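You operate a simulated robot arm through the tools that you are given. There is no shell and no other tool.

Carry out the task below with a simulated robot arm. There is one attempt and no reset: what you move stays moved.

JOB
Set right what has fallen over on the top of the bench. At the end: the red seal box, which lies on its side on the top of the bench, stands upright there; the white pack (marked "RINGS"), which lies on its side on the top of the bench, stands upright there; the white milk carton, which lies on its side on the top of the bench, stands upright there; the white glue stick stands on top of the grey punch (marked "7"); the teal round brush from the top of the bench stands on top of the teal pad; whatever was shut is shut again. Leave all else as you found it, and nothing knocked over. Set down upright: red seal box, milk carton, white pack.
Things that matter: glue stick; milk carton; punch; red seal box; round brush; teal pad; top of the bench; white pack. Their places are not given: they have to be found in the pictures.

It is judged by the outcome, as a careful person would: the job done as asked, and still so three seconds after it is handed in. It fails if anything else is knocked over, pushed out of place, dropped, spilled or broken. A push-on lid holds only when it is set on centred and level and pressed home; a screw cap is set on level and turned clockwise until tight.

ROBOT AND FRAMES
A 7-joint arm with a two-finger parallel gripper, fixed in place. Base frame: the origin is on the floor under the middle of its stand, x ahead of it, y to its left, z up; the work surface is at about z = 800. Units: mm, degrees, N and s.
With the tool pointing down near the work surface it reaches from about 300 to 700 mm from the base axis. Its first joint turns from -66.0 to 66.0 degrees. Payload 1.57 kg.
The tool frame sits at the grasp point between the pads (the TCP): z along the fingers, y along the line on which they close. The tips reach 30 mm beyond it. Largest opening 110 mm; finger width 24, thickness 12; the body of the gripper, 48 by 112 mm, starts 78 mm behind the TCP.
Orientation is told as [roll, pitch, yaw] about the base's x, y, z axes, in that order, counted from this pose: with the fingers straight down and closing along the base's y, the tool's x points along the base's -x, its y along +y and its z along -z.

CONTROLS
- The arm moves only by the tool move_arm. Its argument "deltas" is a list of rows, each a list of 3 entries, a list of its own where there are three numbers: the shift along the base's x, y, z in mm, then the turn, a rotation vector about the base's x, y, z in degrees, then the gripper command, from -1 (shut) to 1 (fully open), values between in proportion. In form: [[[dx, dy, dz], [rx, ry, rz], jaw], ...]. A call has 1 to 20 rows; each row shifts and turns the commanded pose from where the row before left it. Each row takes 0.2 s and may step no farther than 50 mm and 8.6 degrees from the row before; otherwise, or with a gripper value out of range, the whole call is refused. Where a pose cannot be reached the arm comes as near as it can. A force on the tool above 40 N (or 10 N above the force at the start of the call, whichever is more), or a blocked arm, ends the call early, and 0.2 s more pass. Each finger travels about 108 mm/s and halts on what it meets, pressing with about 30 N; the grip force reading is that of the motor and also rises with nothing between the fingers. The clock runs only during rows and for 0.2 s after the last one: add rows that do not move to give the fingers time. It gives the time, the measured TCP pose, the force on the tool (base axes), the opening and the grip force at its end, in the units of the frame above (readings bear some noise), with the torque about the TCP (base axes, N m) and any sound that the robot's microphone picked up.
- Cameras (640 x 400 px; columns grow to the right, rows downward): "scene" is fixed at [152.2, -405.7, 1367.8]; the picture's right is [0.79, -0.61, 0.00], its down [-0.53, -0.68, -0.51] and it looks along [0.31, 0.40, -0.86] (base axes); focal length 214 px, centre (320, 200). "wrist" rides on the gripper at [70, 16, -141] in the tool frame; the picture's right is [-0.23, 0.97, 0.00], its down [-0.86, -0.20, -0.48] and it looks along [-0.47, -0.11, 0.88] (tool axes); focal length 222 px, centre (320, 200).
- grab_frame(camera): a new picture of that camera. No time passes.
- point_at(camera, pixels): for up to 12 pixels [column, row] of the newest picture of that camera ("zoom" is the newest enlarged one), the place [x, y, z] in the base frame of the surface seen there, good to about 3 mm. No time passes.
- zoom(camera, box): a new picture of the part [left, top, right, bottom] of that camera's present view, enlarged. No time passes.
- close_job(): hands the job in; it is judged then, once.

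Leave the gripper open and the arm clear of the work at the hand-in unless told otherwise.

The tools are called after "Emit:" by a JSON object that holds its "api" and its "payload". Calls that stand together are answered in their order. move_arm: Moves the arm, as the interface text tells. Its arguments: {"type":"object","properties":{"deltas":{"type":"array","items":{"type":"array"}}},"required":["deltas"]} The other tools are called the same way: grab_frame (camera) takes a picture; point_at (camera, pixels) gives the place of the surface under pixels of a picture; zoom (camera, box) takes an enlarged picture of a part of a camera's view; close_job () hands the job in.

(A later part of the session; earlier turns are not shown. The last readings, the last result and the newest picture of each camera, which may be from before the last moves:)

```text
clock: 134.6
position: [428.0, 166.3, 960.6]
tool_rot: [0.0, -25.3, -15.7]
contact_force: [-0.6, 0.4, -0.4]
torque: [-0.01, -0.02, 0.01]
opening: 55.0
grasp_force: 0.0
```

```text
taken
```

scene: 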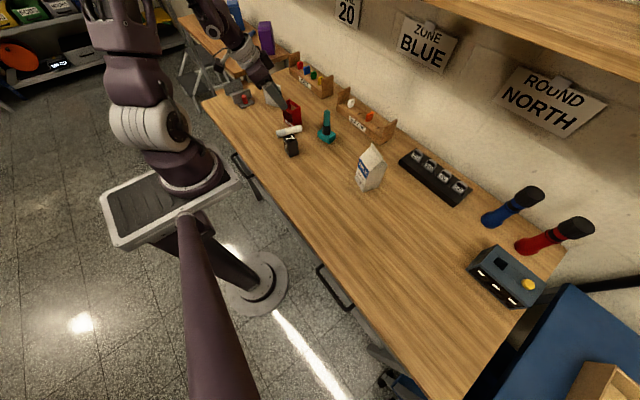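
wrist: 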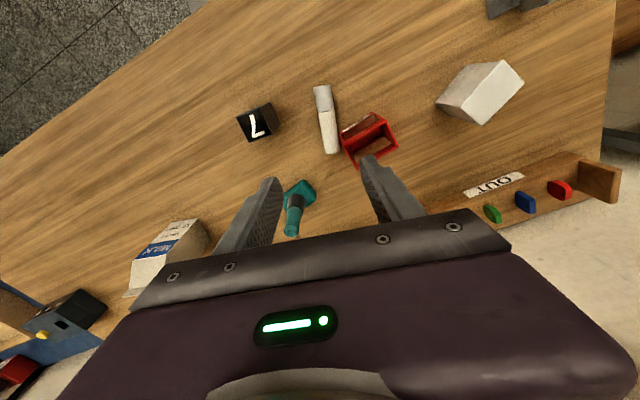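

Posture fine. I continue to pitch -50° while coming down to about z=900.

Emit:
{"api": "move_arm", "payload": {"deltas": [[[0, 0, -20], [-2.22, -8.03, 0], 0], [[0, 0, -20], [-2.22, -8.03, 0], 0], [[0, 0, -20], [-2.22, -8.03, 0], 0], [[0, 0, 0], [0, 0, 0], 0]]}}

Emit:
{"api": "grab_frame", "payload": {"camera": "scene"}}

Emit:
{"api": "grab_frame", "payload": {"camera": "wrist"}}

Emit:
{"api": "zoom", "payload": {"camera": "scene", "box": [210, 60, 350, 180]}}

```text
clock: 135.6
position: [438.9, 174.0, 900.4]
tool_rot: [0.2, -50.0, -15.7]
contact_force: [-1.0, 0.8, 3.6]
torque: [0.08, -0.07, 0.07]
opening: 54.8
grasp_force: 0.1
out of reach, approached as far as the arm can: row 2, 3
```

```text
taken
```

scene: 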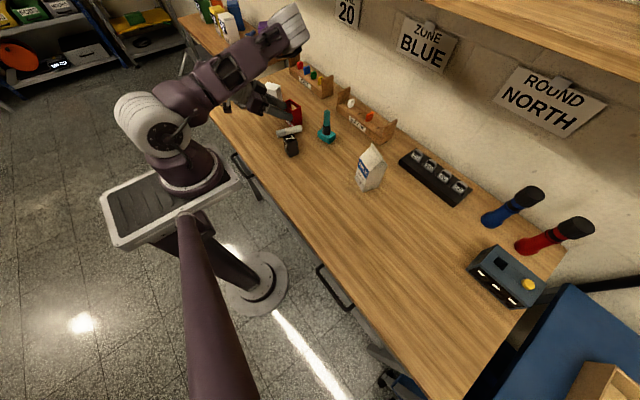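

```text
taken
```

wrist: 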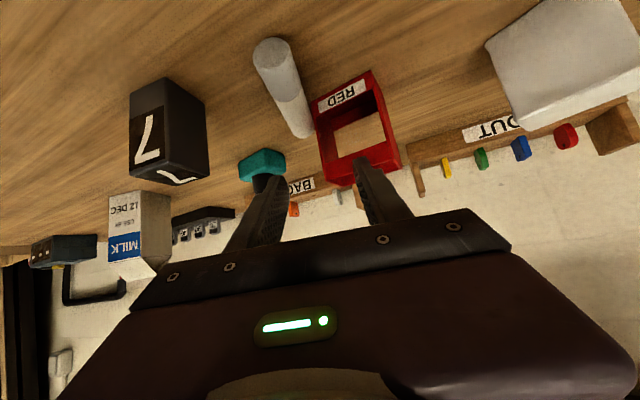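

```text
3.33 times, centred on (280, 120) of scene
```

zoom: 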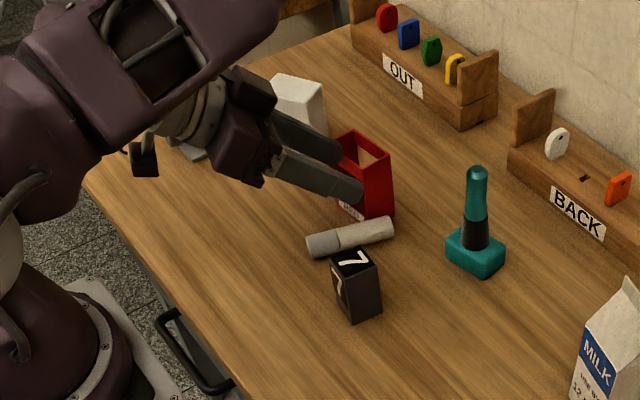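

The arm was pushed outward by its reach limit, and a finger is now very near the red box's top edge (3.6 N). I back away at once: up, and tilt back toward -25°.

Emit:
{"api": "move_arm", "payload": {"deltas": [[[-2, -1, 6], [0, 0, 0], 0], [[-3, -2, 10], [1.1, 4, 0], 0], [[-4, -3, 15], [2.22, 8.03, 0], 0], [[0, 0, 15], [2.22, 8.03, 0], 0], [[0, 0, 0], [0, 0, 0], 0]]}}

Emit:
{"api": "grab_frame", "payload": {"camera": "scene"}}

Emit:
{"api": "zoom", "payload": {"camera": "scene", "box": [268, 85, 330, 160]}}

```text
clock: 136.8
position: [431.7, 172.5, 945.4]
tool_rot: [0.2, -29.2, -15.7]
contact_force: [-0.5, -0.3, -0.5]
torque: [-0.02, 0.03, 0.0]
opening: 54.9
grasp_force: 0.0
out of reach, approached as far as the arm can: row 2
```

```text
taken
```

scene: 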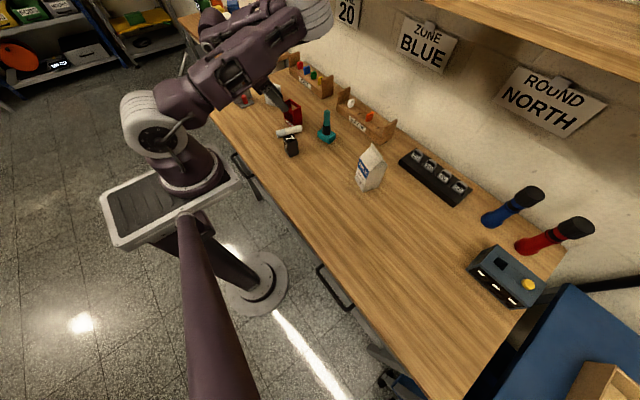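

```text
5.33 times, centred on (299, 122) of scene
```

zoom: 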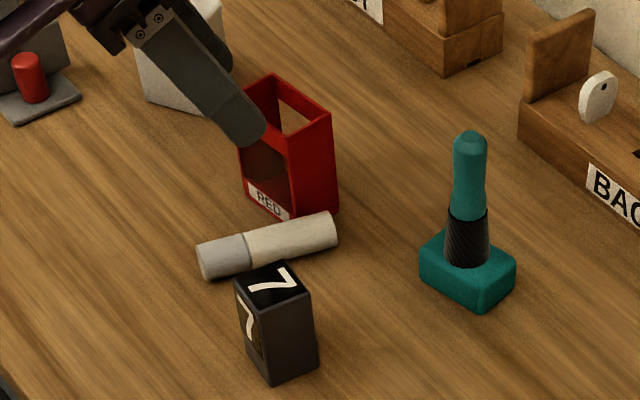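

The red box still stands untouched in place. That tilt is too tight here. New plan: pick the glue stick up with a vertical grasp, lay it down in the free area around (490,-45), and stand it up from there. I level the tool and rise first.

Emit:
{"api": "move_arm", "payload": {"deltas": [[[4, -3, 10], [1.95, 7.05, 0], 0], [[4, -3, 10], [1.95, 7.05, 0], 0], [[4, -3, 10], [1.95, 7.05, 0], 0], [[4, -3, 10], [1.95, 7.05, 0], 0], [[0, 0, 0], [0, 0, 0], 0]]}}

Emit:
{"api": "grab_frame", "payload": {"camera": "scene"}}

Emit:
{"api": "grab_frame", "payload": {"camera": "wrist"}}

```text
clock: 138.0
position: [448.6, 161.7, 985.1]
tool_rot: [0.1, -0.1, -15.6]
contact_force: [-0.6, -0.3, -0.9]
torque: [0.03, 0.02, -0.03]
opening: 55.0
grasp_force: 0.0
```

```text
taken
```

scene: 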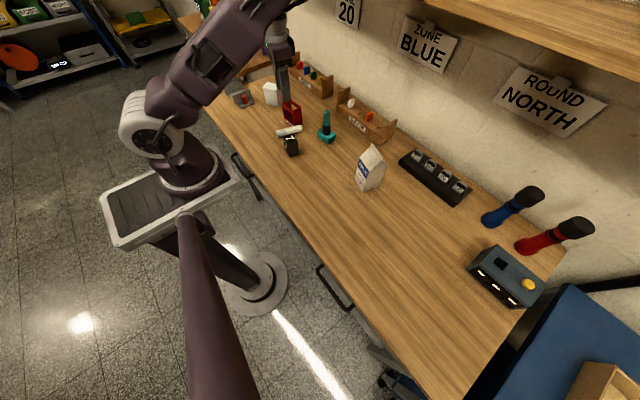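

```text
taken
```

wrist: 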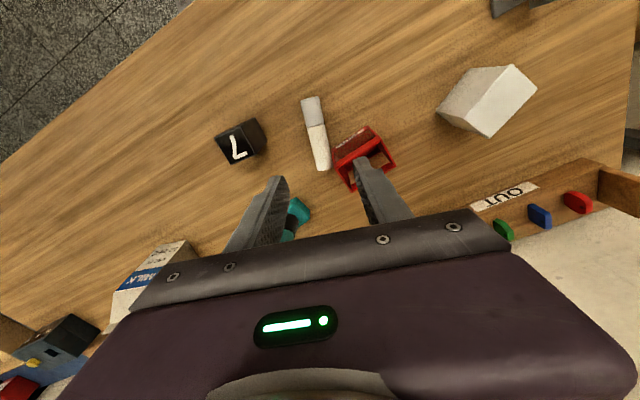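

The elbow is rising again. I re-measure the stick in this closer view before descending.

Emit:
{"api": "zoom", "payload": {"camera": "wrist", "box": [275, 85, 365, 185]}}

Emit:
{"api": "point_at", "payload": {"camera": "zoom", "pixels": [[283, 65], [300, 140], [313, 200], [325, 260], [336, 320], [270, 70], [298, 65], [322, 325], [350, 318], [295, 205], [332, 195]]}}

```text
4.00 times, centred on (320, 135) of wrist
```

zoom: 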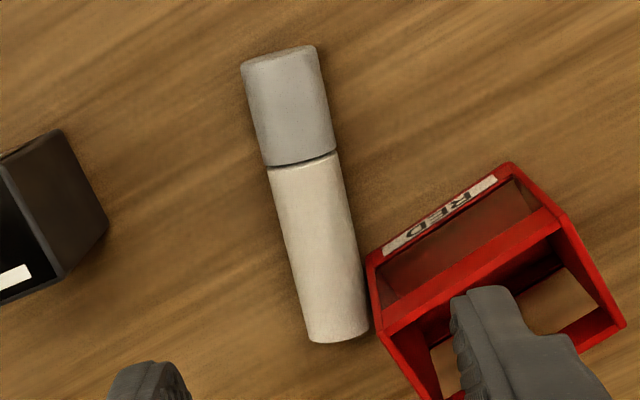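

```text
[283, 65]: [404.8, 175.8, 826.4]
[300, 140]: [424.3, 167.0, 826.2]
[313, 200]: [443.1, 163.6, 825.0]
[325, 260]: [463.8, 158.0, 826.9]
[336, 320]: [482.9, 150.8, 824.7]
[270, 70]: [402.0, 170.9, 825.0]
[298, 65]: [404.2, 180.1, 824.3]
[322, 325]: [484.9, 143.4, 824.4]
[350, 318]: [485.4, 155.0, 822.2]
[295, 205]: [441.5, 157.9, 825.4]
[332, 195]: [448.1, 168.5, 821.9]
```

Axis heading ≈ -17.5°, passing (443.5,163.3). I centre at (440,164.4), yaw -17.5°, jaws about 44 mm, and descend to z≈834 in stages.

Emit:
{"api": "move_arm", "payload": {"deltas": [[[-8.6, 2.7, 0], [0, 0, -1.9], -0.2], [[0, 0, -40], [0, 0, 0], -0.2], [[0, 0, -40], [0, 0, 0], -0.2], [[0, 0, -25], [0, 0, 0], -0.2], [[0, 0, 0], [0, 0, 0], -0.2]]}}

Emit:
{"api": "grab_frame", "payload": {"camera": "wrist"}}

Emit:
{"api": "zoom", "payload": {"camera": "wrist", "box": [250, 100, 390, 220]}}

```text
clock: 139.2
position: [439.0, 167.0, 879.3]
tool_rot: [0.0, -0.2, -17.5]
contact_force: [-0.3, 0.1, 0.8]
torque: [0.01, -0.02, 0.01]
opening: 43.9
grasp_force: 0.0
```

```text
taken
```

wrist: 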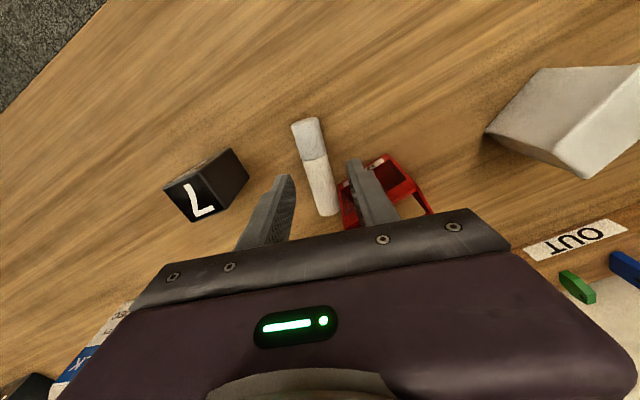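

```text
3.33 times, centred on (320, 160) of wrist
```

zoom: 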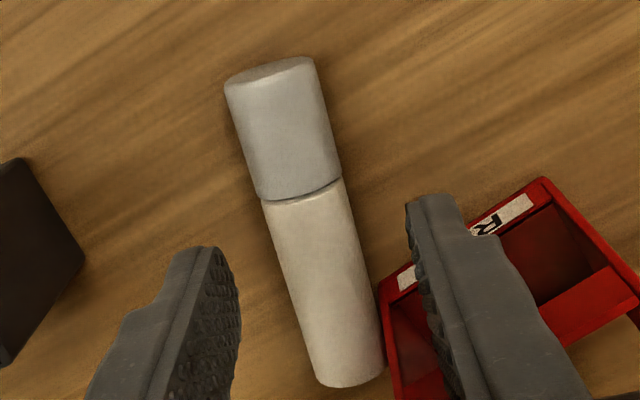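

The stick is centred between the fingers; the right finger is about 8 mm in front of the red box. I descend to z≈834 and close gently.

Emit:
{"api": "move_arm", "payload": {"deltas": [[[0, 0, -25], [0, 0, 0], -0.2], [[0, 0, -15], [0, 0, 0], -0.2], [[0, 0, -5], [0, 0, 0], -0.2], [[0, 0, 0], [0, 0, 0], -0.2]]}}

Emit:
{"api": "zoom", "payload": {"camera": "wrist", "box": [250, 100, 390, 220]}}

Emit:
{"api": "zoom", "payload": {"camera": "scene", "box": [262, 85, 332, 165]}}

```text
clock: 140.2
position: [440.3, 165.7, 834.6]
tool_rot: [0.0, -0.3, -17.6]
contact_force: [-0.2, 0.3, -0.3]
torque: [-0.01, 0.0, -0.01]
opening: 43.9
grasp_force: 0.0
```

```text
3.33 times, centred on (320, 160) of wrist
```

zoom: 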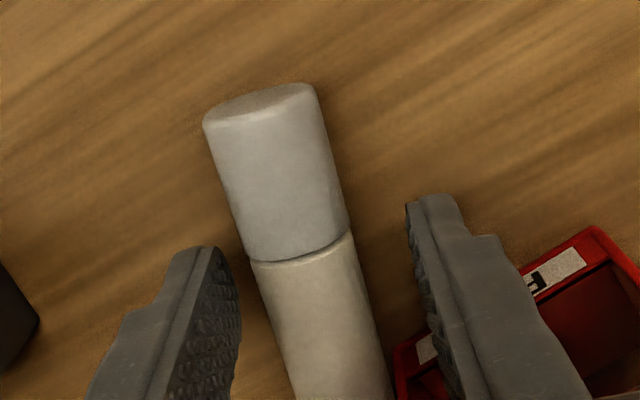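

```text
5.00 times, centred on (297, 125) of scene
```

zoom: 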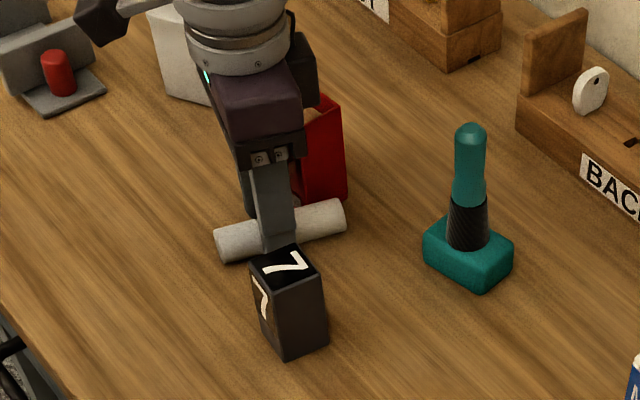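

Before closing I shift 2 mm away from the red box so the stick gets pushed away from it, then close.

Emit:
{"api": "move_arm", "payload": {"deltas": [[[-0.6, -2, 0], [0, 0, 0], -0.2], [[0, 0, 0], [0, 0, 0], -0.35], [[0, 0, 0], [0, 0, 0], -0.45], [[0, 0, 0], [0, 0, 0], -0.55], [[0, 0, 0], [0, 0, 0], -0.7], [[0, 0, 0], [0, 0, 0], -1], [[0, 0, 0], [0, 0, 0], -1]]}}

Emit:
{"api": "zoom", "payload": {"camera": "wrist", "box": [250, 100, 390, 220]}}

Emit:
{"api": "zoom", "payload": {"camera": "scene", "box": [262, 85, 332, 165]}}

```text
clock: 141.8
position: [440.5, 162.7, 836.0]
tool_rot: [-0.1, -0.3, -17.5]
contact_force: [-0.8, 0.9, 1.1]
torque: [-0.02, 0.01, 0.02]
opening: 24.0
grasp_force: 30.0
```

```text
3.33 times, centred on (320, 160) of wrist
```

zoom: 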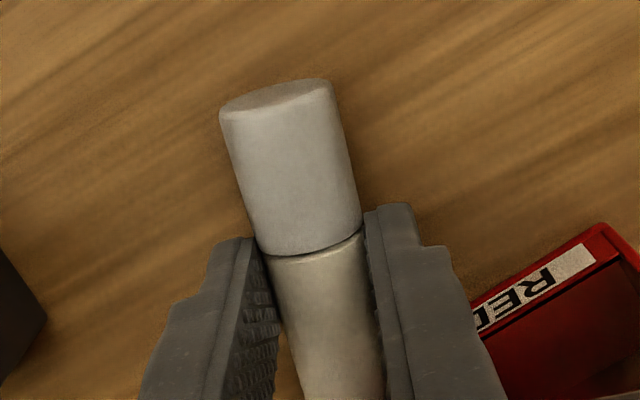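

```text
5.00 times, centred on (297, 125) of scene
```

zoom: 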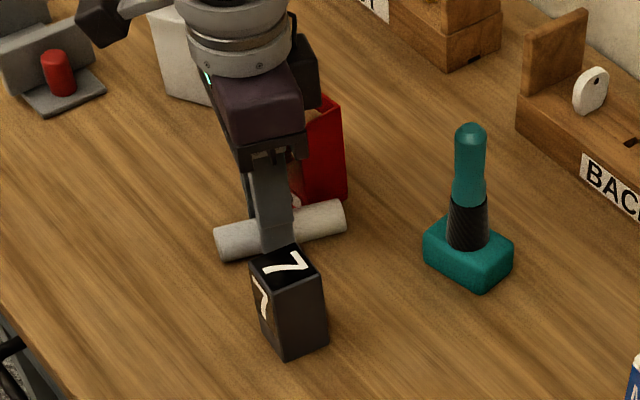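

Gripped (24 mm). I lift it clear, slightly away from the red box, then carry it high over to about (500,-40,985).

Emit:
{"api": "move_arm", "payload": {"deltas": [[[-0.5, -1.5, 6], [0, 0, 0], -1], [[-1, -3, 20], [0, 0, 0], -1], [[0, 0, 40], [0, 0, 0], -1], [[0, 0, 45], [0, 0, 0], -1], [[0, 0, 40], [0, 0, 0], -1], [[12, -40, 0], [0, 0, -0.9], -1], [[12, -40, 0], [0, 0, -0.9], -1], [[12, -40, 0], [0, 0, -0.9], -1], [[12, -40, 0], [0, 0, -0.9], -1], [[12, -40, 0], [0, 0, -0.9], -1], [[0, 0, 0], [0, 0, 0], -1]]}}

Emit:
{"api": "grab_frame", "payload": {"camera": "scene"}}

```text
clock: 144.2
position: [496.7, -42.7, 985.2]
tool_rot: [0.0, -0.2, -21.9]
contact_force: [-0.2, 0.7, -0.8]
torque: [-0.04, -0.03, 0.02]
opening: 24.1
grasp_force: 30.1
```

```text
taken
```

scene: 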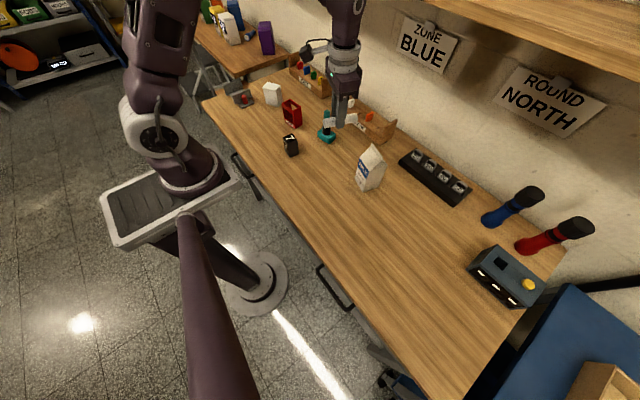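

Good posture here. I test tilting at this spot: down to z≈905, then pitch -25° first.

Emit:
{"api": "move_arm", "payload": {"deltas": [[[0, 0, -40], [0, 0, 0], -1], [[0, 0, -40], [0, 0, 0], -1], [[0, 0, 0], [-3.11, -7.73, 0], -1], [[0, 0, 0], [-3.11, -7.73, 0], -1], [[0, 0, 0], [-3.11, -7.73, 0], -1], [[0, 0, 0], [0, 0, 0], -1]]}}

Emit:
{"api": "grab_frame", "payload": {"camera": "scene"}}

```text
clock: 145.6
position: [497.1, -43.1, 906.0]
tool_rot: [0.0, -25.2, -21.9]
contact_force: [-0.9, -0.9, 0.2]
torque: [0.02, 0.02, 0.0]
opening: 24.3
grasp_force: 30.0
```

```text
taken
```

scene: 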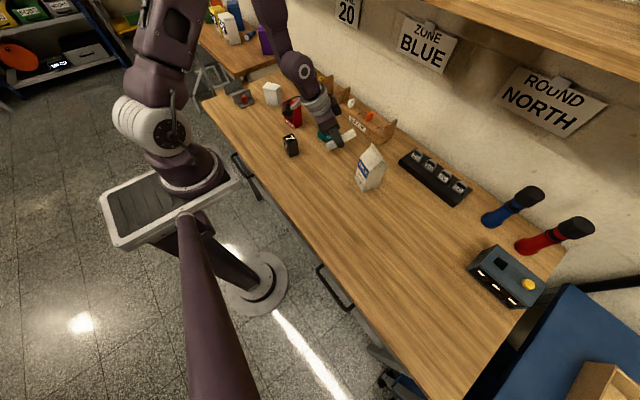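

No limit yet. I continue to -50°.

Emit:
{"api": "move_arm", "payload": {"deltas": [[[0, 0, 0], [-3.11, -7.73, 0], -1], [[0, 0, 0], [-3.11, -7.73, 0], -1], [[0, 0, 0], [-3.11, -7.73, 0], -1], [[0, 0, 0], [0, 0, 0], -1]]}}

Emit:
{"api": "grab_frame", "payload": {"camera": "scene"}}

```text
clock: 146.6
position: [498.8, -41.7, 906.0]
tool_rot: [0.0, -50.3, -22.0]
contact_force: [0.4, -0.1, -0.5]
torque: [0.01, 0.03, -0.02]
opening: 24.2
grasp_force: 30.0
```

```text
taken
```

scene: 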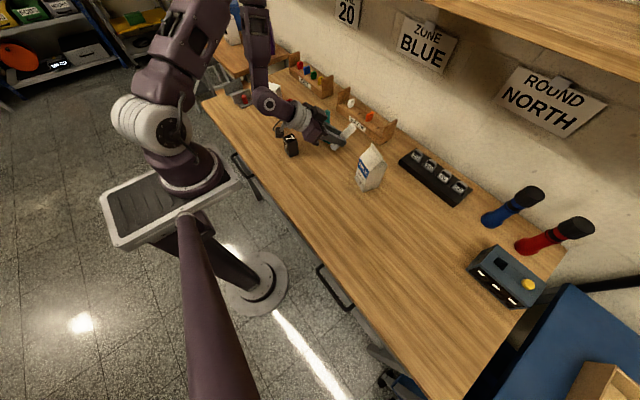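

-50° is reachable here with a good posture. So I lay the stick down here: level the tool, shift 20 mm toward -y, and lower to z≈838.

Emit:
{"api": "move_arm", "payload": {"deltas": [[[0, -4, 0], [3.11, 7.73, 0], -1], [[0, -4, 0], [3.11, 7.73, 0], -1], [[0, -4, 0], [3.11, 7.73, 0], -1], [[0, -4, 0], [3.11, 7.73, 0], -1], [[0, -4, 0], [3.11, 7.73, 0], -1], [[0, 0, 0], [3.11, 7.73, 0], -1], [[0, 0, -30], [0, 0, 0], -1], [[0, 0, -25], [0, 0, 0], -1], [[0, 0, -12], [0, 0, 0], -1], [[0, 0, 0], [0, 0, 0], -1]]}}

Emit:
{"api": "zoom", "payload": {"camera": "scene", "box": [290, 100, 390, 190]}}

```text
clock: 148.8
position: [496.4, -63.6, 836.6]
tool_rot: [0.0, -0.2, -22.0]
contact_force: [-0.4, 0.1, -0.7]
torque: [-0.03, -0.03, 0.0]
opening: 24.3
grasp_force: 29.9
```

```text
4.44 times, centred on (340, 145) of scene
```

zoom: 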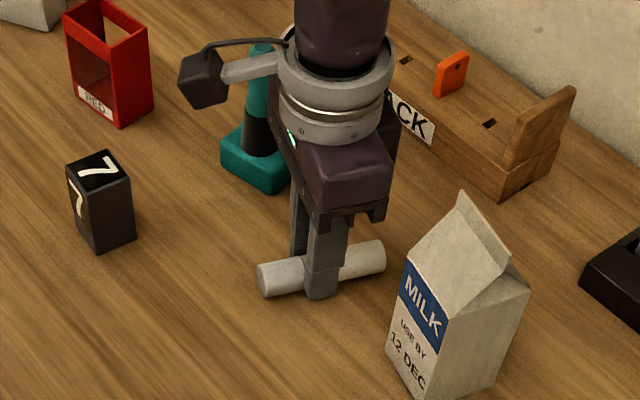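

I lower the last millimetre or two until touching, then release gently.

Emit:
{"api": "move_arm", "payload": {"deltas": [[[0, 0, -1], [0, 0, 0], -1], [[0, 0, 0], [0, 0, 0], -1]]}}

Emit:
{"api": "move_arm", "payload": {"deltas": [[[0, 0, -0.8], [0, 0, 0], -1], [[0, 0, 0], [0, 0, 0], -1]]}}

```text
clock: 149.4
position: [497.9, -62.4, 836.3]
tool_rot: [-0.1, -0.2, -22.1]
contact_force: [-0.3, 0.2, 0.1]
torque: [0.03, 0.0, -0.02]
opening: 24.2
grasp_force: 30.2
```

```text
clock: 150.0
position: [496.7, -61.1, 836.0]
tool_rot: [0.0, -0.3, -22.0]
contact_force: [0.6, 0.7, -0.8]
torque: [0.01, -0.02, 0.0]
opening: 24.2
grasp_force: 29.8
```

Emit:
{"api": "move_arm", "payload": {"deltas": [[[0, 0, -1], [0, 0, 0], -1], [[0, 0, 0], [0, 0, 0], -1]]}}

Emit:
{"api": "move_arm", "payload": {"deltas": [[[0, 0, -1], [0, 0, 0], -1], [[0, 0, 0], [0, 0, 0], -1]]}}

```text
clock: 150.6
position: [497.4, -62.9, 836.0]
tool_rot: [-0.1, -0.2, -22.0]
contact_force: [-3.6, 0.1, 12.0]
torque: [0.05, 0.14, 0.03]
opening: 24.1
grasp_force: 30.2
```

```text
clock: 151.2
position: [498.0, -62.2, 834.5]
tool_rot: [0.0, -0.2, -22.0]
contact_force: [-4.7, -4.7, 23.2]
torque: [-0.06, 0.33, 0.07]
opening: 24.3
grasp_force: 29.8
```

It touches. I back off 1 mm and open the jaws a little at a time so that the stick stays put.

Emit:
{"api": "move_arm", "payload": {"deltas": [[[0, 0, 1], [0, 0, 0], -1], [[0, 0, 0], [0, 0, 0], -0.52], [[0, 0, 0], [0, 0, 0], -0.45], [[0, 0, 0], [0, 0, 0], -0.35], [[0, 0, 0], [0, 0, 0], -0.2], [[0, 0, 0], [0, 0, 0], 0], [[0, 0, 0], [0, 0, 0], 0]]}}

Emit:
{"api": "grab_frame", "payload": {"camera": "wrist"}}

Emit:
{"api": "zoom", "payload": {"camera": "wrist", "box": [250, 100, 390, 230]}}

```text
clock: 152.8
position: [497.3, -61.0, 834.8]
tool_rot: [0.1, -0.2, -21.9]
contact_force: [0.2, 0.6, -0.4]
torque: [-0.01, -0.03, 0.0]
opening: 55.0
grasp_force: 0.1
```

```text
taken
```

wrist: 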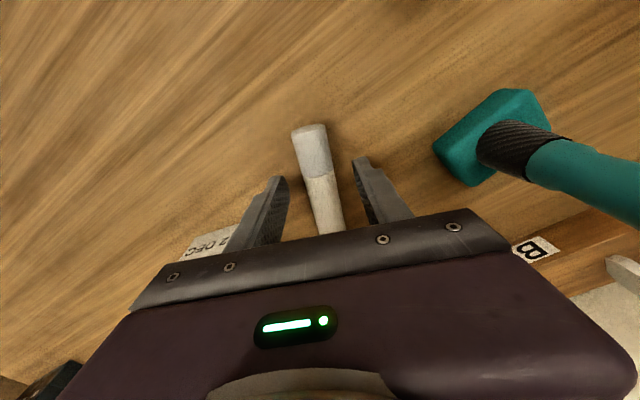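

```text
3.08 times, centred on (320, 165) of wrist
```

zoom: 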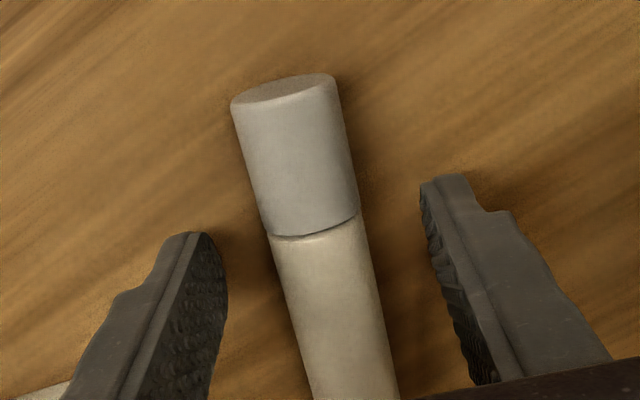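

The stick stays put. I rise 20 mm, then tilt to -50° in two calls, moving 14 mm back along the stick.

Emit:
{"api": "move_arm", "payload": {"deltas": [[[0, 0, 20], [0, 0, 0], 0], [[-3, 1.2, 5], [-3.11, -7.73, 0], 0], [[-3, 1.2, 0], [-3.11, -7.73, 0], 0], [[-3, 1.2, 0], [-3.11, -7.73, 0], 0], [[0, 0, 0], [0, 0, 0], 0]]}}

Emit:
{"api": "move_arm", "payload": {"deltas": [[[-2, 0.8, 0], [-3.11, -7.73, 0], 0], [[-1, 0.4, 0], [-3.11, -7.73, 0], 0], [[-1, 0.4, 0], [-3.11, -7.73, 0], 0], [[0, 0, 0], [0, 0, 0], 0]]}}

Emit:
{"api": "grab_frame", "payload": {"camera": "wrist"}}

Emit:
{"api": "grab_frame", "payload": {"camera": "scene"}}

```text
clock: 154.0
position: [488.6, -58.8, 861.0]
tool_rot: [-0.1, -25.2, -22.0]
contact_force: [0.6, 0.3, -0.1]
torque: [0.01, 0.01, -0.03]
opening: 55.3
grasp_force: 0.1
```

```text
clock: 155.0
position: [484.9, -57.1, 859.5]
tool_rot: [0.1, -50.3, -21.9]
contact_force: [0.7, 0.0, 0.2]
torque: [-0.02, 0.01, 0.01]
opening: 54.6
grasp_force: 0.0
```

```text
taken
```

wrist: 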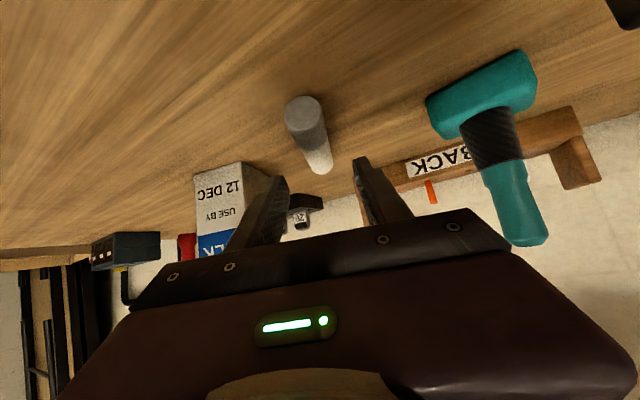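

```text
taken
```

scene: 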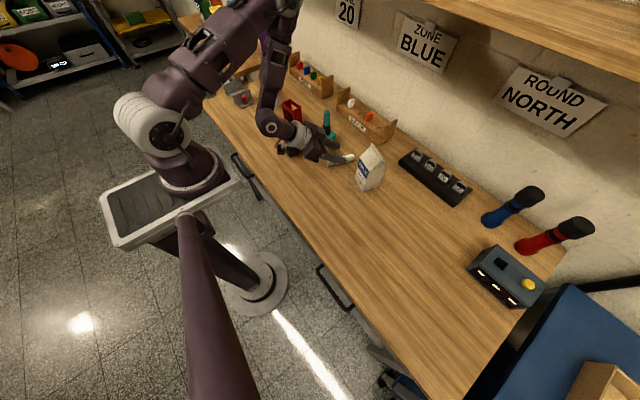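

Reached -50° without trouble. I check the hand's clearance to the punch, then descend.

Emit:
{"api": "zoom", "payload": {"camera": "scene", "box": [250, 90, 390, 200]}}

Emit:
{"api": "point_at", "payload": {"camera": "zoom", "pixels": [[150, 225], [165, 215], [190, 215], [210, 180], [250, 180], [290, 215], [330, 240], [455, 225], [430, 235], [180, 240], [130, 220], [240, 215]]}}

```text
3.64 times, centred on (320, 145) of scene
```

zoom: 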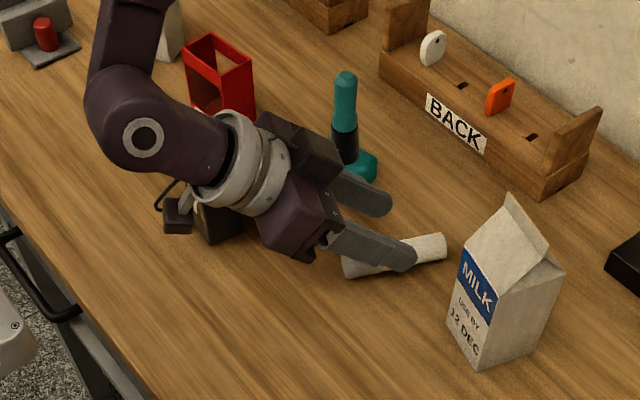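

```text
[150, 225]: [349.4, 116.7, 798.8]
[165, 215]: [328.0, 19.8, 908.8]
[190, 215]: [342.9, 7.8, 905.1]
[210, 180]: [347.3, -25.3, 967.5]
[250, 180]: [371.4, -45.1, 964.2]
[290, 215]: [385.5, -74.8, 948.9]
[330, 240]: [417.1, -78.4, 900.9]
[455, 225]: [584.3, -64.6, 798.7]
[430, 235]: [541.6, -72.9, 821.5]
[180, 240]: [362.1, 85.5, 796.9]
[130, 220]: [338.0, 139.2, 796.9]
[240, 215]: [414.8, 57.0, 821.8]
```

Clear: the camera is about 50 mm from the punch. I descend to z≈831.

Emit:
{"api": "move_arm", "payload": {"deltas": [[[0, 0, -15], [0, 0, 0], 0], [[0, 0, -10], [0, 0, 0], 0], [[0, 0, -3.5], [0, 0, 0], 0], [[0, 0, 0], [0, 0, 0], 0]]}}

Emit:
{"api": "grab_frame", "payload": {"camera": "wrist"}}

Emit:
{"api": "zoom", "payload": {"camera": "scene", "box": [300, 120, 380, 200]}}

```text
clock: 156.0
position: [485.1, -56.9, 833.0]
tool_rot: [0.1, -50.3, -21.9]
contact_force: [0.2, 0.7, 0.4]
torque: [-0.04, 0.02, -0.02]
opening: 55.1
grasp_force: 0.1
```

```text
taken
```

wrist: 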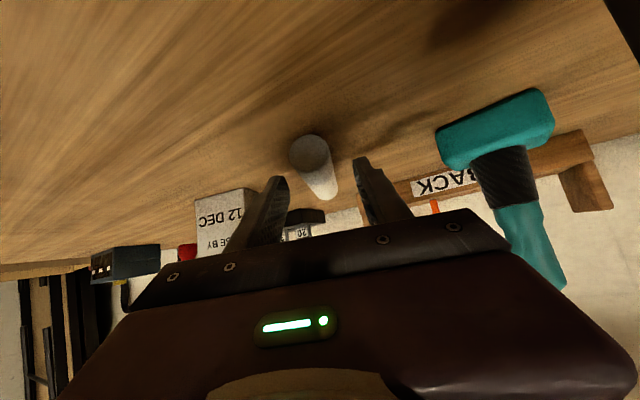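

```text
5.00 times, centred on (340, 160) of scene
```

zoom: 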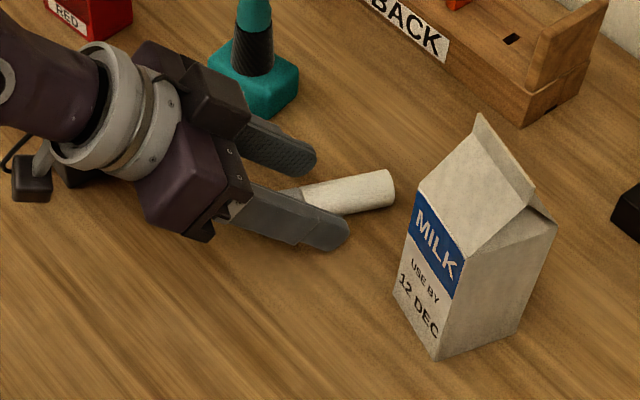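

The fingers straddle the stick's body. I close slowly.

Emit:
{"api": "move_arm", "payload": {"deltas": [[[0, 0, -1], [0, 0, 0], -0.2], [[0, 0, 0], [0, 0, 0], -0.35], [[0, 0, 0], [0, 0, 0], -0.45], [[0, 0, 0], [0, 0, 0], -0.55], [[0, 0, 0], [0, 0, 0], -0.7], [[0, 0, 0], [0, 0, 0], -1], [[0, 0, 0], [0, 0, 0], -1]]}}

Emit:
{"api": "zoom", "payload": {"camera": "scene", "box": [300, 120, 380, 200]}}

Emit:
{"api": "grab_frame", "payload": {"camera": "wrist"}}

```text
clock: 157.6
position: [484.8, -56.6, 832.4]
tool_rot: [0.0, -50.0, -22.0]
contact_force: [-0.6, -0.1, -0.2]
torque: [0.01, 0.0, -0.02]
opening: 24.0
grasp_force: 30.0
```

```text
5.00 times, centred on (340, 160) of scene
```

zoom: 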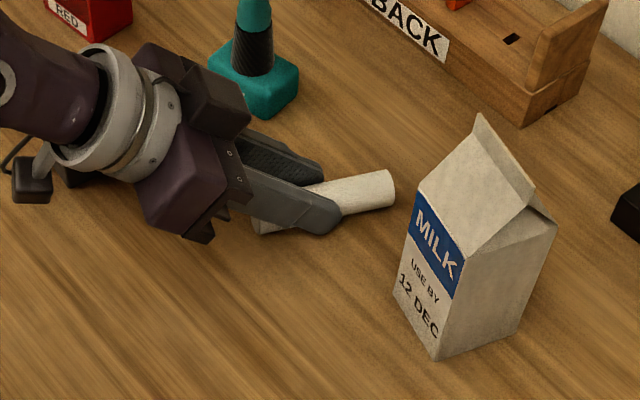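

```text
taken
```

wrist: 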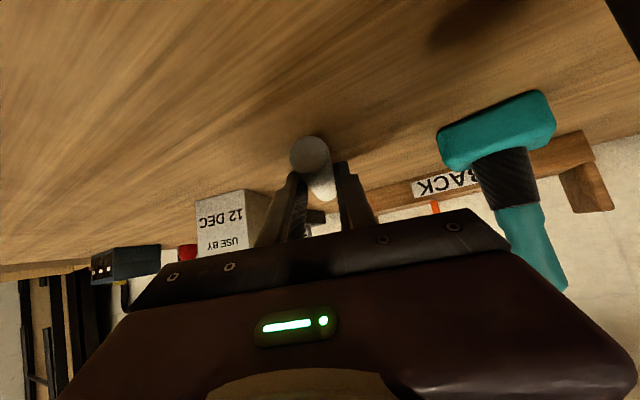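

Gripped (24 mm). I lift 100 mm and tilt to pitch 0 first.

Emit:
{"api": "move_arm", "payload": {"deltas": [[[0, 0, 8], [0, 0, 0], -1], [[0, 0, 30], [0, 0, 0], -1], [[0, 0, 35], [0, 0, 0], -1], [[0, 0, 30], [3.11, 7.73, 0], -1], [[0, 0, 0], [3.11, 7.73, 0], -1], [[0, 0, 0], [3.11, 7.73, 0], -1], [[0, 0, 0], [3.11, 7.73, 0], -1], [[0, 0, 0], [3.11, 7.73, 0], -1], [[0, 0, 0], [3.11, 7.73, 0], -1], [[0, 0, 0], [0, 0, 0], -1]]}}

Emit:
{"api": "grab_frame", "payload": {"camera": "scene"}}

Emit:
{"api": "zoom", "payload": {"camera": "scene", "box": [290, 60, 400, 190]}}

```text
clock: 159.8
position: [484.5, -57.3, 934.1]
tool_rot: [0.0, -0.1, -22.0]
contact_force: [0.0, -0.2, -0.4]
torque: [0.01, 0.01, -0.01]
opening: 24.2
grasp_force: 30.4
```

```text
taken
```

scene: 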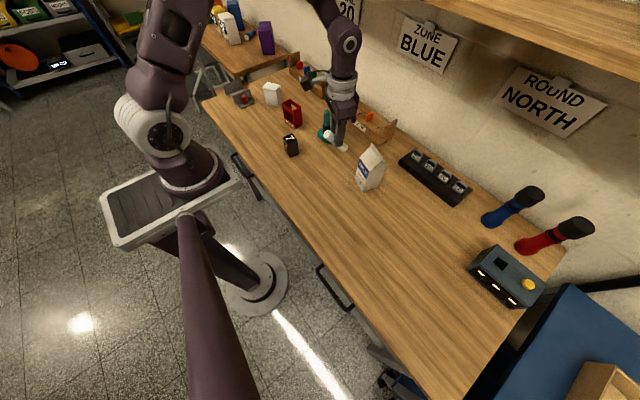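

```text
3.08 times, centred on (345, 125) of scene
```

zoom: 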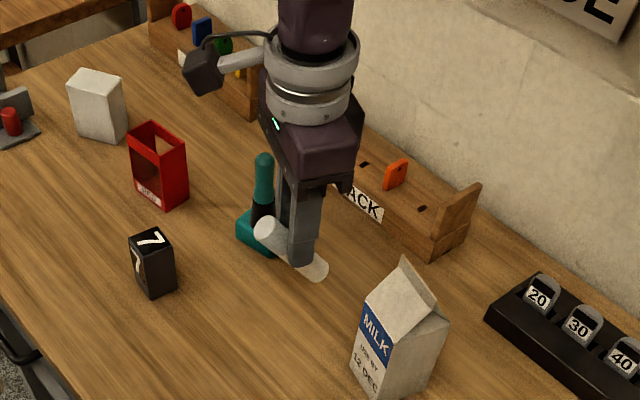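

The stick is held at a slant, cap up. I rise to z≈1000 and carry it to above the punch, at about (419,70), yaw -15°.

Emit:
{"api": "move_arm", "payload": {"deltas": [[[0, 0, 33], [0, 0, 0], -1], [[0, 0, 33], [0, 0, 0], -1], [[-21.9, 42.6, 0], [0, 0, 2.33], -1], [[-21.9, 42.6, 0], [0, 0, 2.33], -1], [[-21.9, 42.6, 0], [0, 0, 2.33], -1], [[0, 0, 0], [0, 0, 0], -1]]}}

Emit:
{"api": "grab_frame", "payload": {"camera": "scene"}}

```text
clock: 161.2
position: [417.7, 73.0, 999.9]
tool_rot: [0.0, -0.3, -15.1]
contact_force: [-0.3, 0.9, -0.9]
torque: [0.01, -0.01, 0.01]
opening: 24.0
grasp_force: 29.7
```

```text
taken
```

scene: 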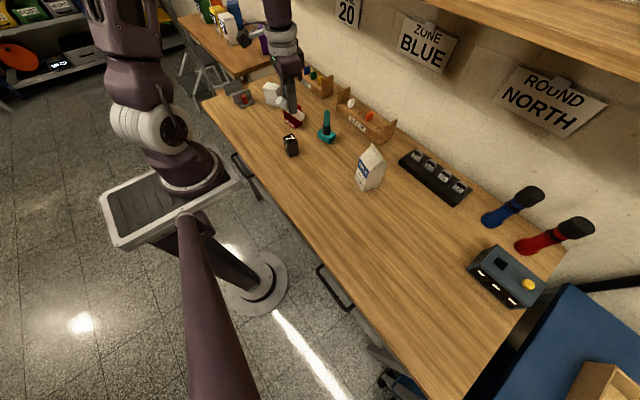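

Now I tilt to +40°, which should bring the stick upright.

Emit:
{"api": "move_arm", "payload": {"deltas": [[[0, 0, -4], [2.07, 7.73, 0], -1], [[0, 0, -4], [2.07, 7.73, 0], -1], [[0, 0, -4], [2.07, 7.73, 0], -1], [[0, 0, -4], [2.07, 7.73, 0], -1], [[0, 0, -4], [2.07, 7.73, 0], -1], [[0, 0, 0], [0, 0, 0], -1]]}}

Emit:
{"api": "grab_frame", "payload": {"camera": "scene"}}

Emit:
{"api": "zoom", "payload": {"camera": "scene", "box": [250, 60, 350, 165]}}

Emit:
{"api": "grab_frame", "payload": {"camera": "wrist"}}

```text
clock: 162.6
position: [419.5, 70.7, 979.0]
tool_rot: [0.0, 40.1, -15.0]
contact_force: [-0.9, 0.5, -0.6]
torque: [-0.01, 0.0, 0.0]
opening: 24.3
grasp_force: 29.5
```

```text
taken
```

scene: 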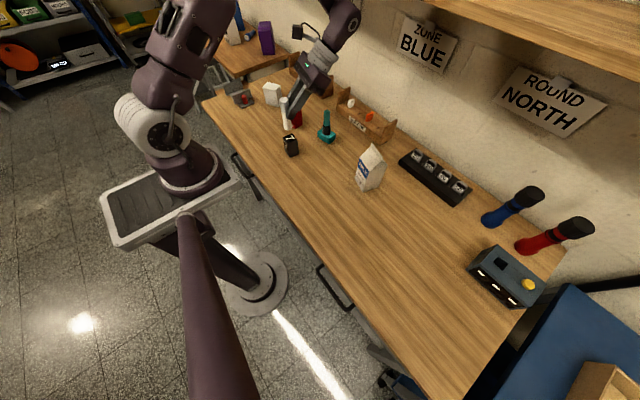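

```text
3.81 times, centred on (300, 112) of scene
```

zoom: 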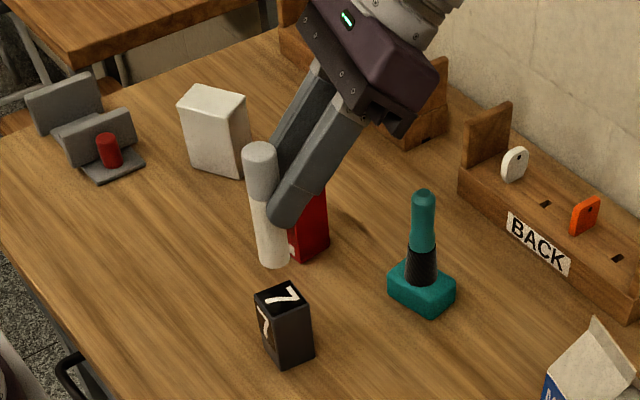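

```text
taken
```

wrist: 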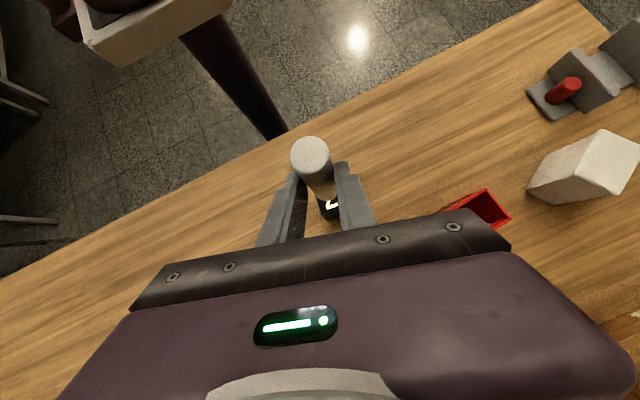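

The stick hangs upright, cap up. I measure its top, foot and edges to check that it's vertical and where it is.

Emit:
{"api": "point_at", "payload": {"camera": "zoom", "pixels": [[260, 150], [250, 150], [270, 150], [255, 190], [258, 215], [262, 240], [266, 260], [280, 258], [275, 230], [268, 285], [292, 300], [283, 290]]}}

Emit:
{"api": "point_at", "payload": {"camera": "wrist", "pixels": [[310, 152], [300, 152], [322, 152], [310, 142], [310, 165], [312, 180], [320, 192], [325, 205], [335, 208], [330, 212]]}}

```text
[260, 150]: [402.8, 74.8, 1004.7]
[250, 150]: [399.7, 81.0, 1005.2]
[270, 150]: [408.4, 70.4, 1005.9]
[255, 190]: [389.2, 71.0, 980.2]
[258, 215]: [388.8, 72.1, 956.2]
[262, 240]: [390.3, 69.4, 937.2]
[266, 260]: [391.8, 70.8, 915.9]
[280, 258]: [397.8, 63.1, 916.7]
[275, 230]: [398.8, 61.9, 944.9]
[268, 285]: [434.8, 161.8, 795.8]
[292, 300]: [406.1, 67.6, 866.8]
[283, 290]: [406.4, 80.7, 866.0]
```

```text
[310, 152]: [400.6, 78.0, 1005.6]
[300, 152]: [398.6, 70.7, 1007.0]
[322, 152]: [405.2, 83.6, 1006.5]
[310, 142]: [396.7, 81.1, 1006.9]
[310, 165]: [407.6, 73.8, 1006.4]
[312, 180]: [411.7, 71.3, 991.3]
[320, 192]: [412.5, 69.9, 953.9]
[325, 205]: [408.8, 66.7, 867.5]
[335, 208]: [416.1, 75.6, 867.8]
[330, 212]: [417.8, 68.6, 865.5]
```

The stick is vertical within a degree or two, axis at about (400.5,76.5); the punch centre is (399.6,75.6). I shift (-1,-1) and lower 42 mm.

Emit:
{"api": "move_arm", "payload": {"deltas": [[[-1, -1, -15], [0, 0, 0], -1], [[0, 0, -15], [0, 0, 0], -1], [[0, 0, -12], [0, 0, 0], -1], [[0, 0, 0], [0, 0, 0], -1]]}}

Emit:
{"api": "zoom", "payload": {"camera": "scene", "box": [265, 95, 320, 165]}}

Emit:
{"api": "grab_frame", "payload": {"camera": "wrist"}}

```text
clock: 163.6
position: [417.6, 69.4, 937.4]
tool_rot: [0.0, 39.8, -15.0]
contact_force: [0.4, 0.1, -2.0]
torque: [-0.01, 0.0, 0.01]
opening: 23.8
grasp_force: 29.6
```

```text
5.71 times, centred on (292, 130) of scene
```

zoom: 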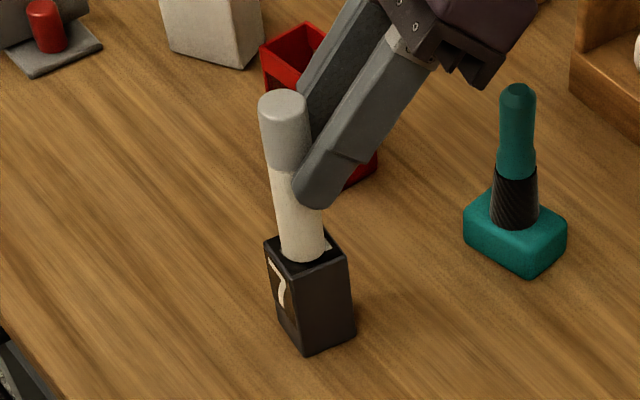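

```text
taken
```

wrist: 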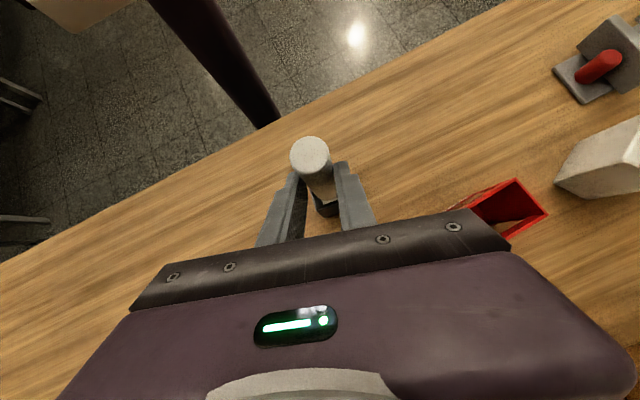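

I measure the stick's foot and the punch's corners in this enlargement.

Emit:
{"api": "point_at", "payload": {"camera": "zoom", "pixels": [[303, 255], [290, 252], [317, 250], [285, 245], [300, 230], [270, 240], [296, 272], [342, 250], [322, 240], [292, 215], [285, 110], [270, 110]]}}

Emit:
{"api": "zoom", "payload": {"camera": "scene", "box": [280, 125, 310, 150]}}

```text
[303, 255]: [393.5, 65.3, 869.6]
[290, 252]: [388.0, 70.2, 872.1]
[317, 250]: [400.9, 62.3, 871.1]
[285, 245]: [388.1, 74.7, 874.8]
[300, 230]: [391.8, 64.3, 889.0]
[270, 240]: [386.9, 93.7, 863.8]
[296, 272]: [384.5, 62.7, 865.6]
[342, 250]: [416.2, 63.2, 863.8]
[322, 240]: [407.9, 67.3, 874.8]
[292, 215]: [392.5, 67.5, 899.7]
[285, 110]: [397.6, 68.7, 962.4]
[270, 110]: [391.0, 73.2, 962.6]
```

```text
16.00 times, centred on (295, 138) of scene
```

zoom: 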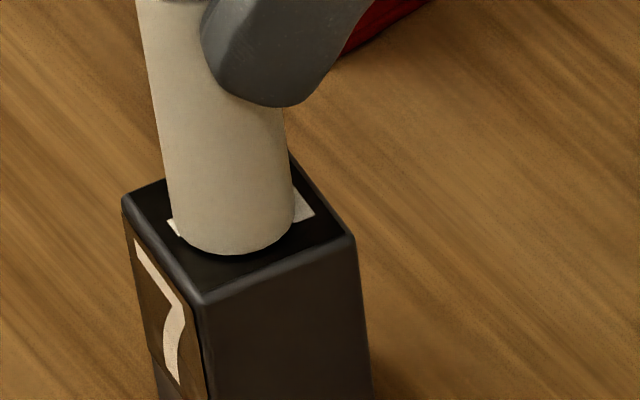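

The foot's centre is about (399.2,75.7), right over the punch's centre, about 4 mm above it. I lower in small steps.

Emit:
{"api": "move_arm", "payload": {"deltas": [[[0, 0, -2], [0, 0, 0], -1], [[0, 0, 0], [0, 0, 0], -1]]}}

Emit:
{"api": "move_arm", "payload": {"deltas": [[[0, 0, -1], [0, 0, 0], -1], [[0, 0, 0], [0, 0, 0], -1]]}}

Emit:
{"api": "move_arm", "payload": {"deltas": [[[0, 0, -1], [0, 0, 0], -1], [[0, 0, 0], [0, 0, 0], -1]]}}

```text
clock: 164.2
position: [417.9, 69.3, 937.1]
tool_rot: [-0.1, 39.9, -15.1]
contact_force: [-1.0, 0.0, 10.1]
torque: [0.04, 0.14, 0.01]
opening: 24.2
grasp_force: 29.8
```

```text
clock: 164.8
position: [419.0, 69.8, 936.2]
tool_rot: [0.1, 39.9, -14.9]
contact_force: [1.5, -0.1, 23.0]
torque: [0.12, 0.27, 0.02]
opening: 23.9
grasp_force: 30.1
```

```text
clock: 165.4
position: [417.9, 69.9, 934.0]
tool_rot: [0.0, 39.9, -15.0]
contact_force: [-0.1, 0.3, 23.7]
torque: [0.19, 0.43, -0.02]
opening: 24.3
grasp_force: 29.6
```

Contact (24 N). I back off 1.5 mm and look before releasing.

Emit:
{"api": "move_arm", "payload": {"deltas": [[[0, 0, 1.3], [0, 0, 0], -1], [[0, 0, 0], [0, 0, 0], -1]]}}

Emit:
{"api": "zoom", "payload": {"camera": "scene", "box": [272, 105, 312, 160]}}

Emit:
{"api": "zoom", "payload": {"camera": "wrist", "box": [270, 120, 380, 230]}}

```text
clock: 166.0
position: [419.0, 69.3, 934.8]
tool_rot: [0.0, 39.8, -14.9]
contact_force: [-2.1, 1.0, 4.3]
torque: [0.04, 0.16, -0.02]
opening: 23.9
grasp_force: 29.8
```

```text
7.27 times, centred on (292, 132) of scene
```

zoom: 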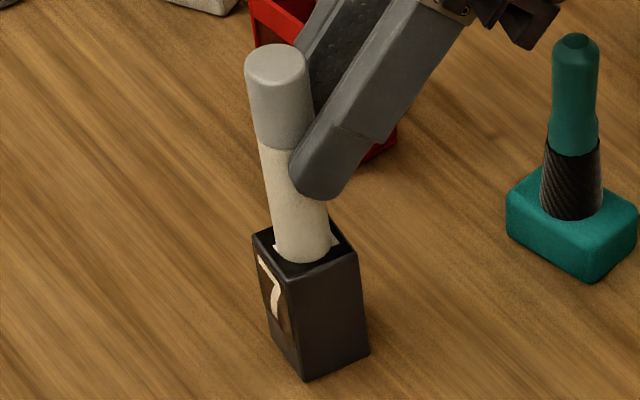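

```text
3.64 times, centred on (325, 175) of wrist
```

zoom: 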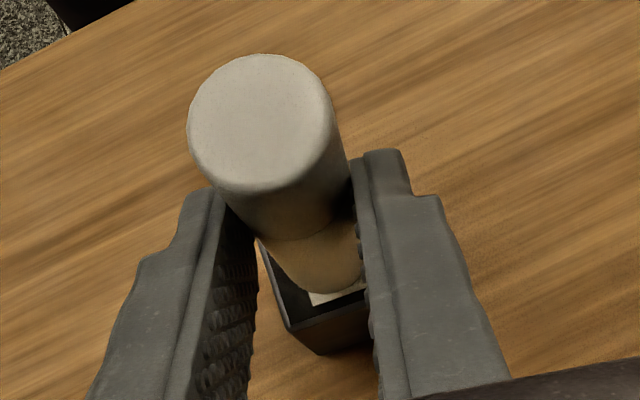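

It stands properly on the punch, vertical within about 1°. I release slowly.

Emit:
{"api": "move_arm", "payload": {"deltas": [[[0, 0, 0], [0, 0, 0], -0.53], [[0, 0, 0], [0, 0, 0], -0.45], [[0, 0, 0], [0, 0, 0], -0.3], [[0, 0, 0], [0, 0, 0], -0.1], [[0, 0, 0], [0, 0, 0], 0.1], [[0, 0, 0], [0, 0, 0], 0.1]]}}

Emit:
{"api": "zoom", "payload": {"camera": "scene", "box": [272, 105, 312, 160]}}

Emit:
{"api": "zoom", "payload": {"camera": "wrist", "box": [270, 120, 380, 230]}}

```text
clock: 167.4
position: [417.7, 70.1, 935.5]
tool_rot: [0.0, 39.9, -14.9]
contact_force: [-0.6, -0.9, 1.1]
torque: [-0.02, -0.01, 0.01]
opening: 60.6
grasp_force: 0.0
```

```text
7.27 times, centred on (292, 132) of scene
```

zoom: 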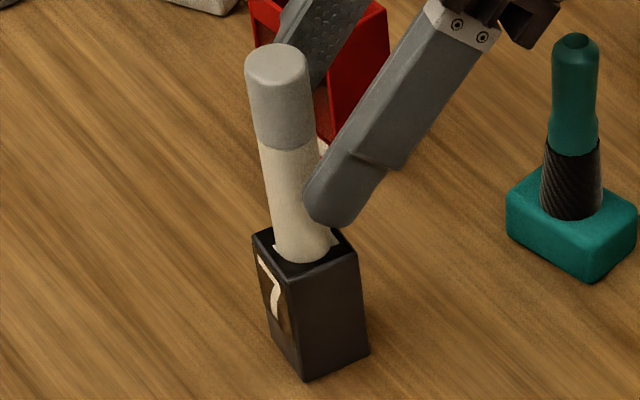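

```text
3.64 times, centred on (325, 175) of wrist
```

zoom: 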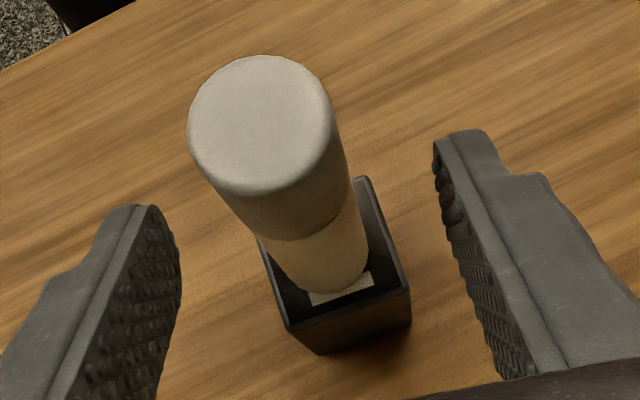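

The glue stick stands on the punch again. I withdraw back along the fingers (outward and up), then rise.

Emit:
{"api": "move_arm", "payload": {"deltas": [[[6.2, -1.7, 7.7], [0, 0, 0], 0.1], [[12.4, -3.3, 15.3], [0, 0, 0], 0.1], [[18.6, -5, 23], [0, 0, 0], 0.1], [[10, -3, 30], [0, 0, 0], 0.1], [[0, 0, 30], [0, 0, 0], 0.1], [[0, 0, 0], [0, 0, 0], 0.1]]}}

Emit:
{"api": "grab_frame", "payload": {"camera": "scene"}}

Emit:
{"api": "zoom", "payload": {"camera": "scene", "box": [220, 60, 400, 200]}}

```text
clock: 168.8
position: [416.9, 51.4, 1032.6]
tool_rot: [-4.8, 47.7, -17.3]
contact_force: [-1.0, 0.0, 0.2]
torque: [0.0, 0.01, 0.01]
opening: 60.5
grasp_force: 0.0
stopped in row 6: the arm was blocked; the commanded pose is now the measured one
```

```text
taken
```

scene: 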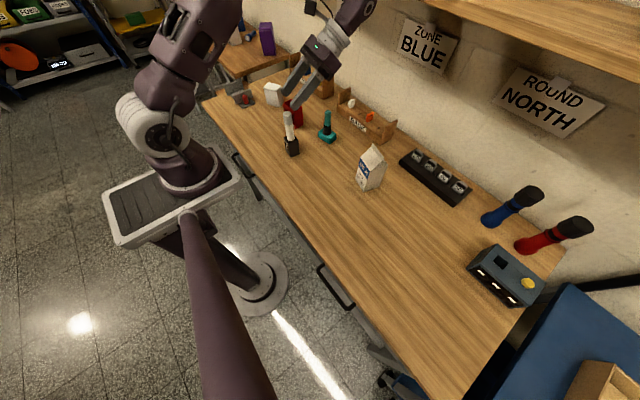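

```text
2.86 times, centred on (310, 130) of scene
```

zoom: 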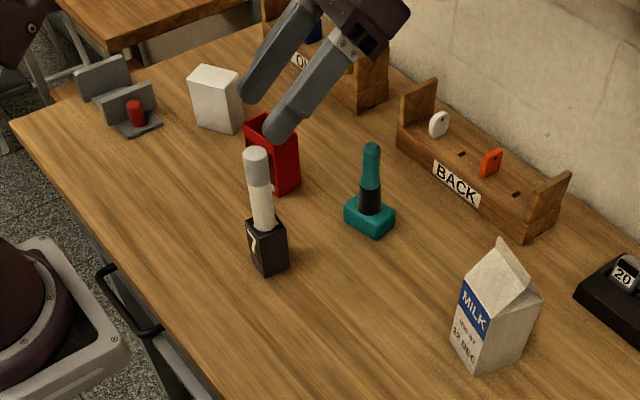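

The arm reports it was blocked at the end (probably by its own joint limits, high up and leaning out). Everything on the bench still stands. I now tilt back toward vertical in small steps.

Emit:
{"api": "move_arm", "payload": {"deltas": [[[0, 0, 0], [-2.38, -7.64, 0], 0.1], [[0, 0, 0], [-2.38, -7.64, 0], 0.1], [[0, 0, 0], [-2.38, -7.64, 0], 0.1], [[0, 0, 0], [0, 0, 0], 0.1]]}}

Emit:
{"api": "grab_frame", "payload": {"camera": "scene"}}

```text
clock: 169.8
position: [424.6, 52.7, 1031.1]
tool_rot: [-4.9, 23.8, -17.3]
contact_force: [0.5, -0.4, 1.3]
torque: [-0.01, -0.02, 0.0]
opening: 60.6
grasp_force: 0.0
```

```text
taken
```

scene: 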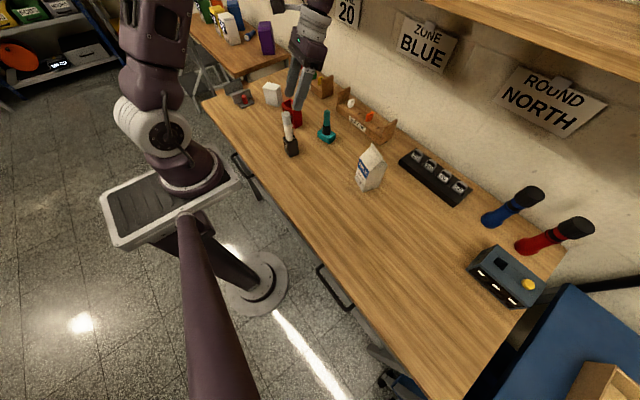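

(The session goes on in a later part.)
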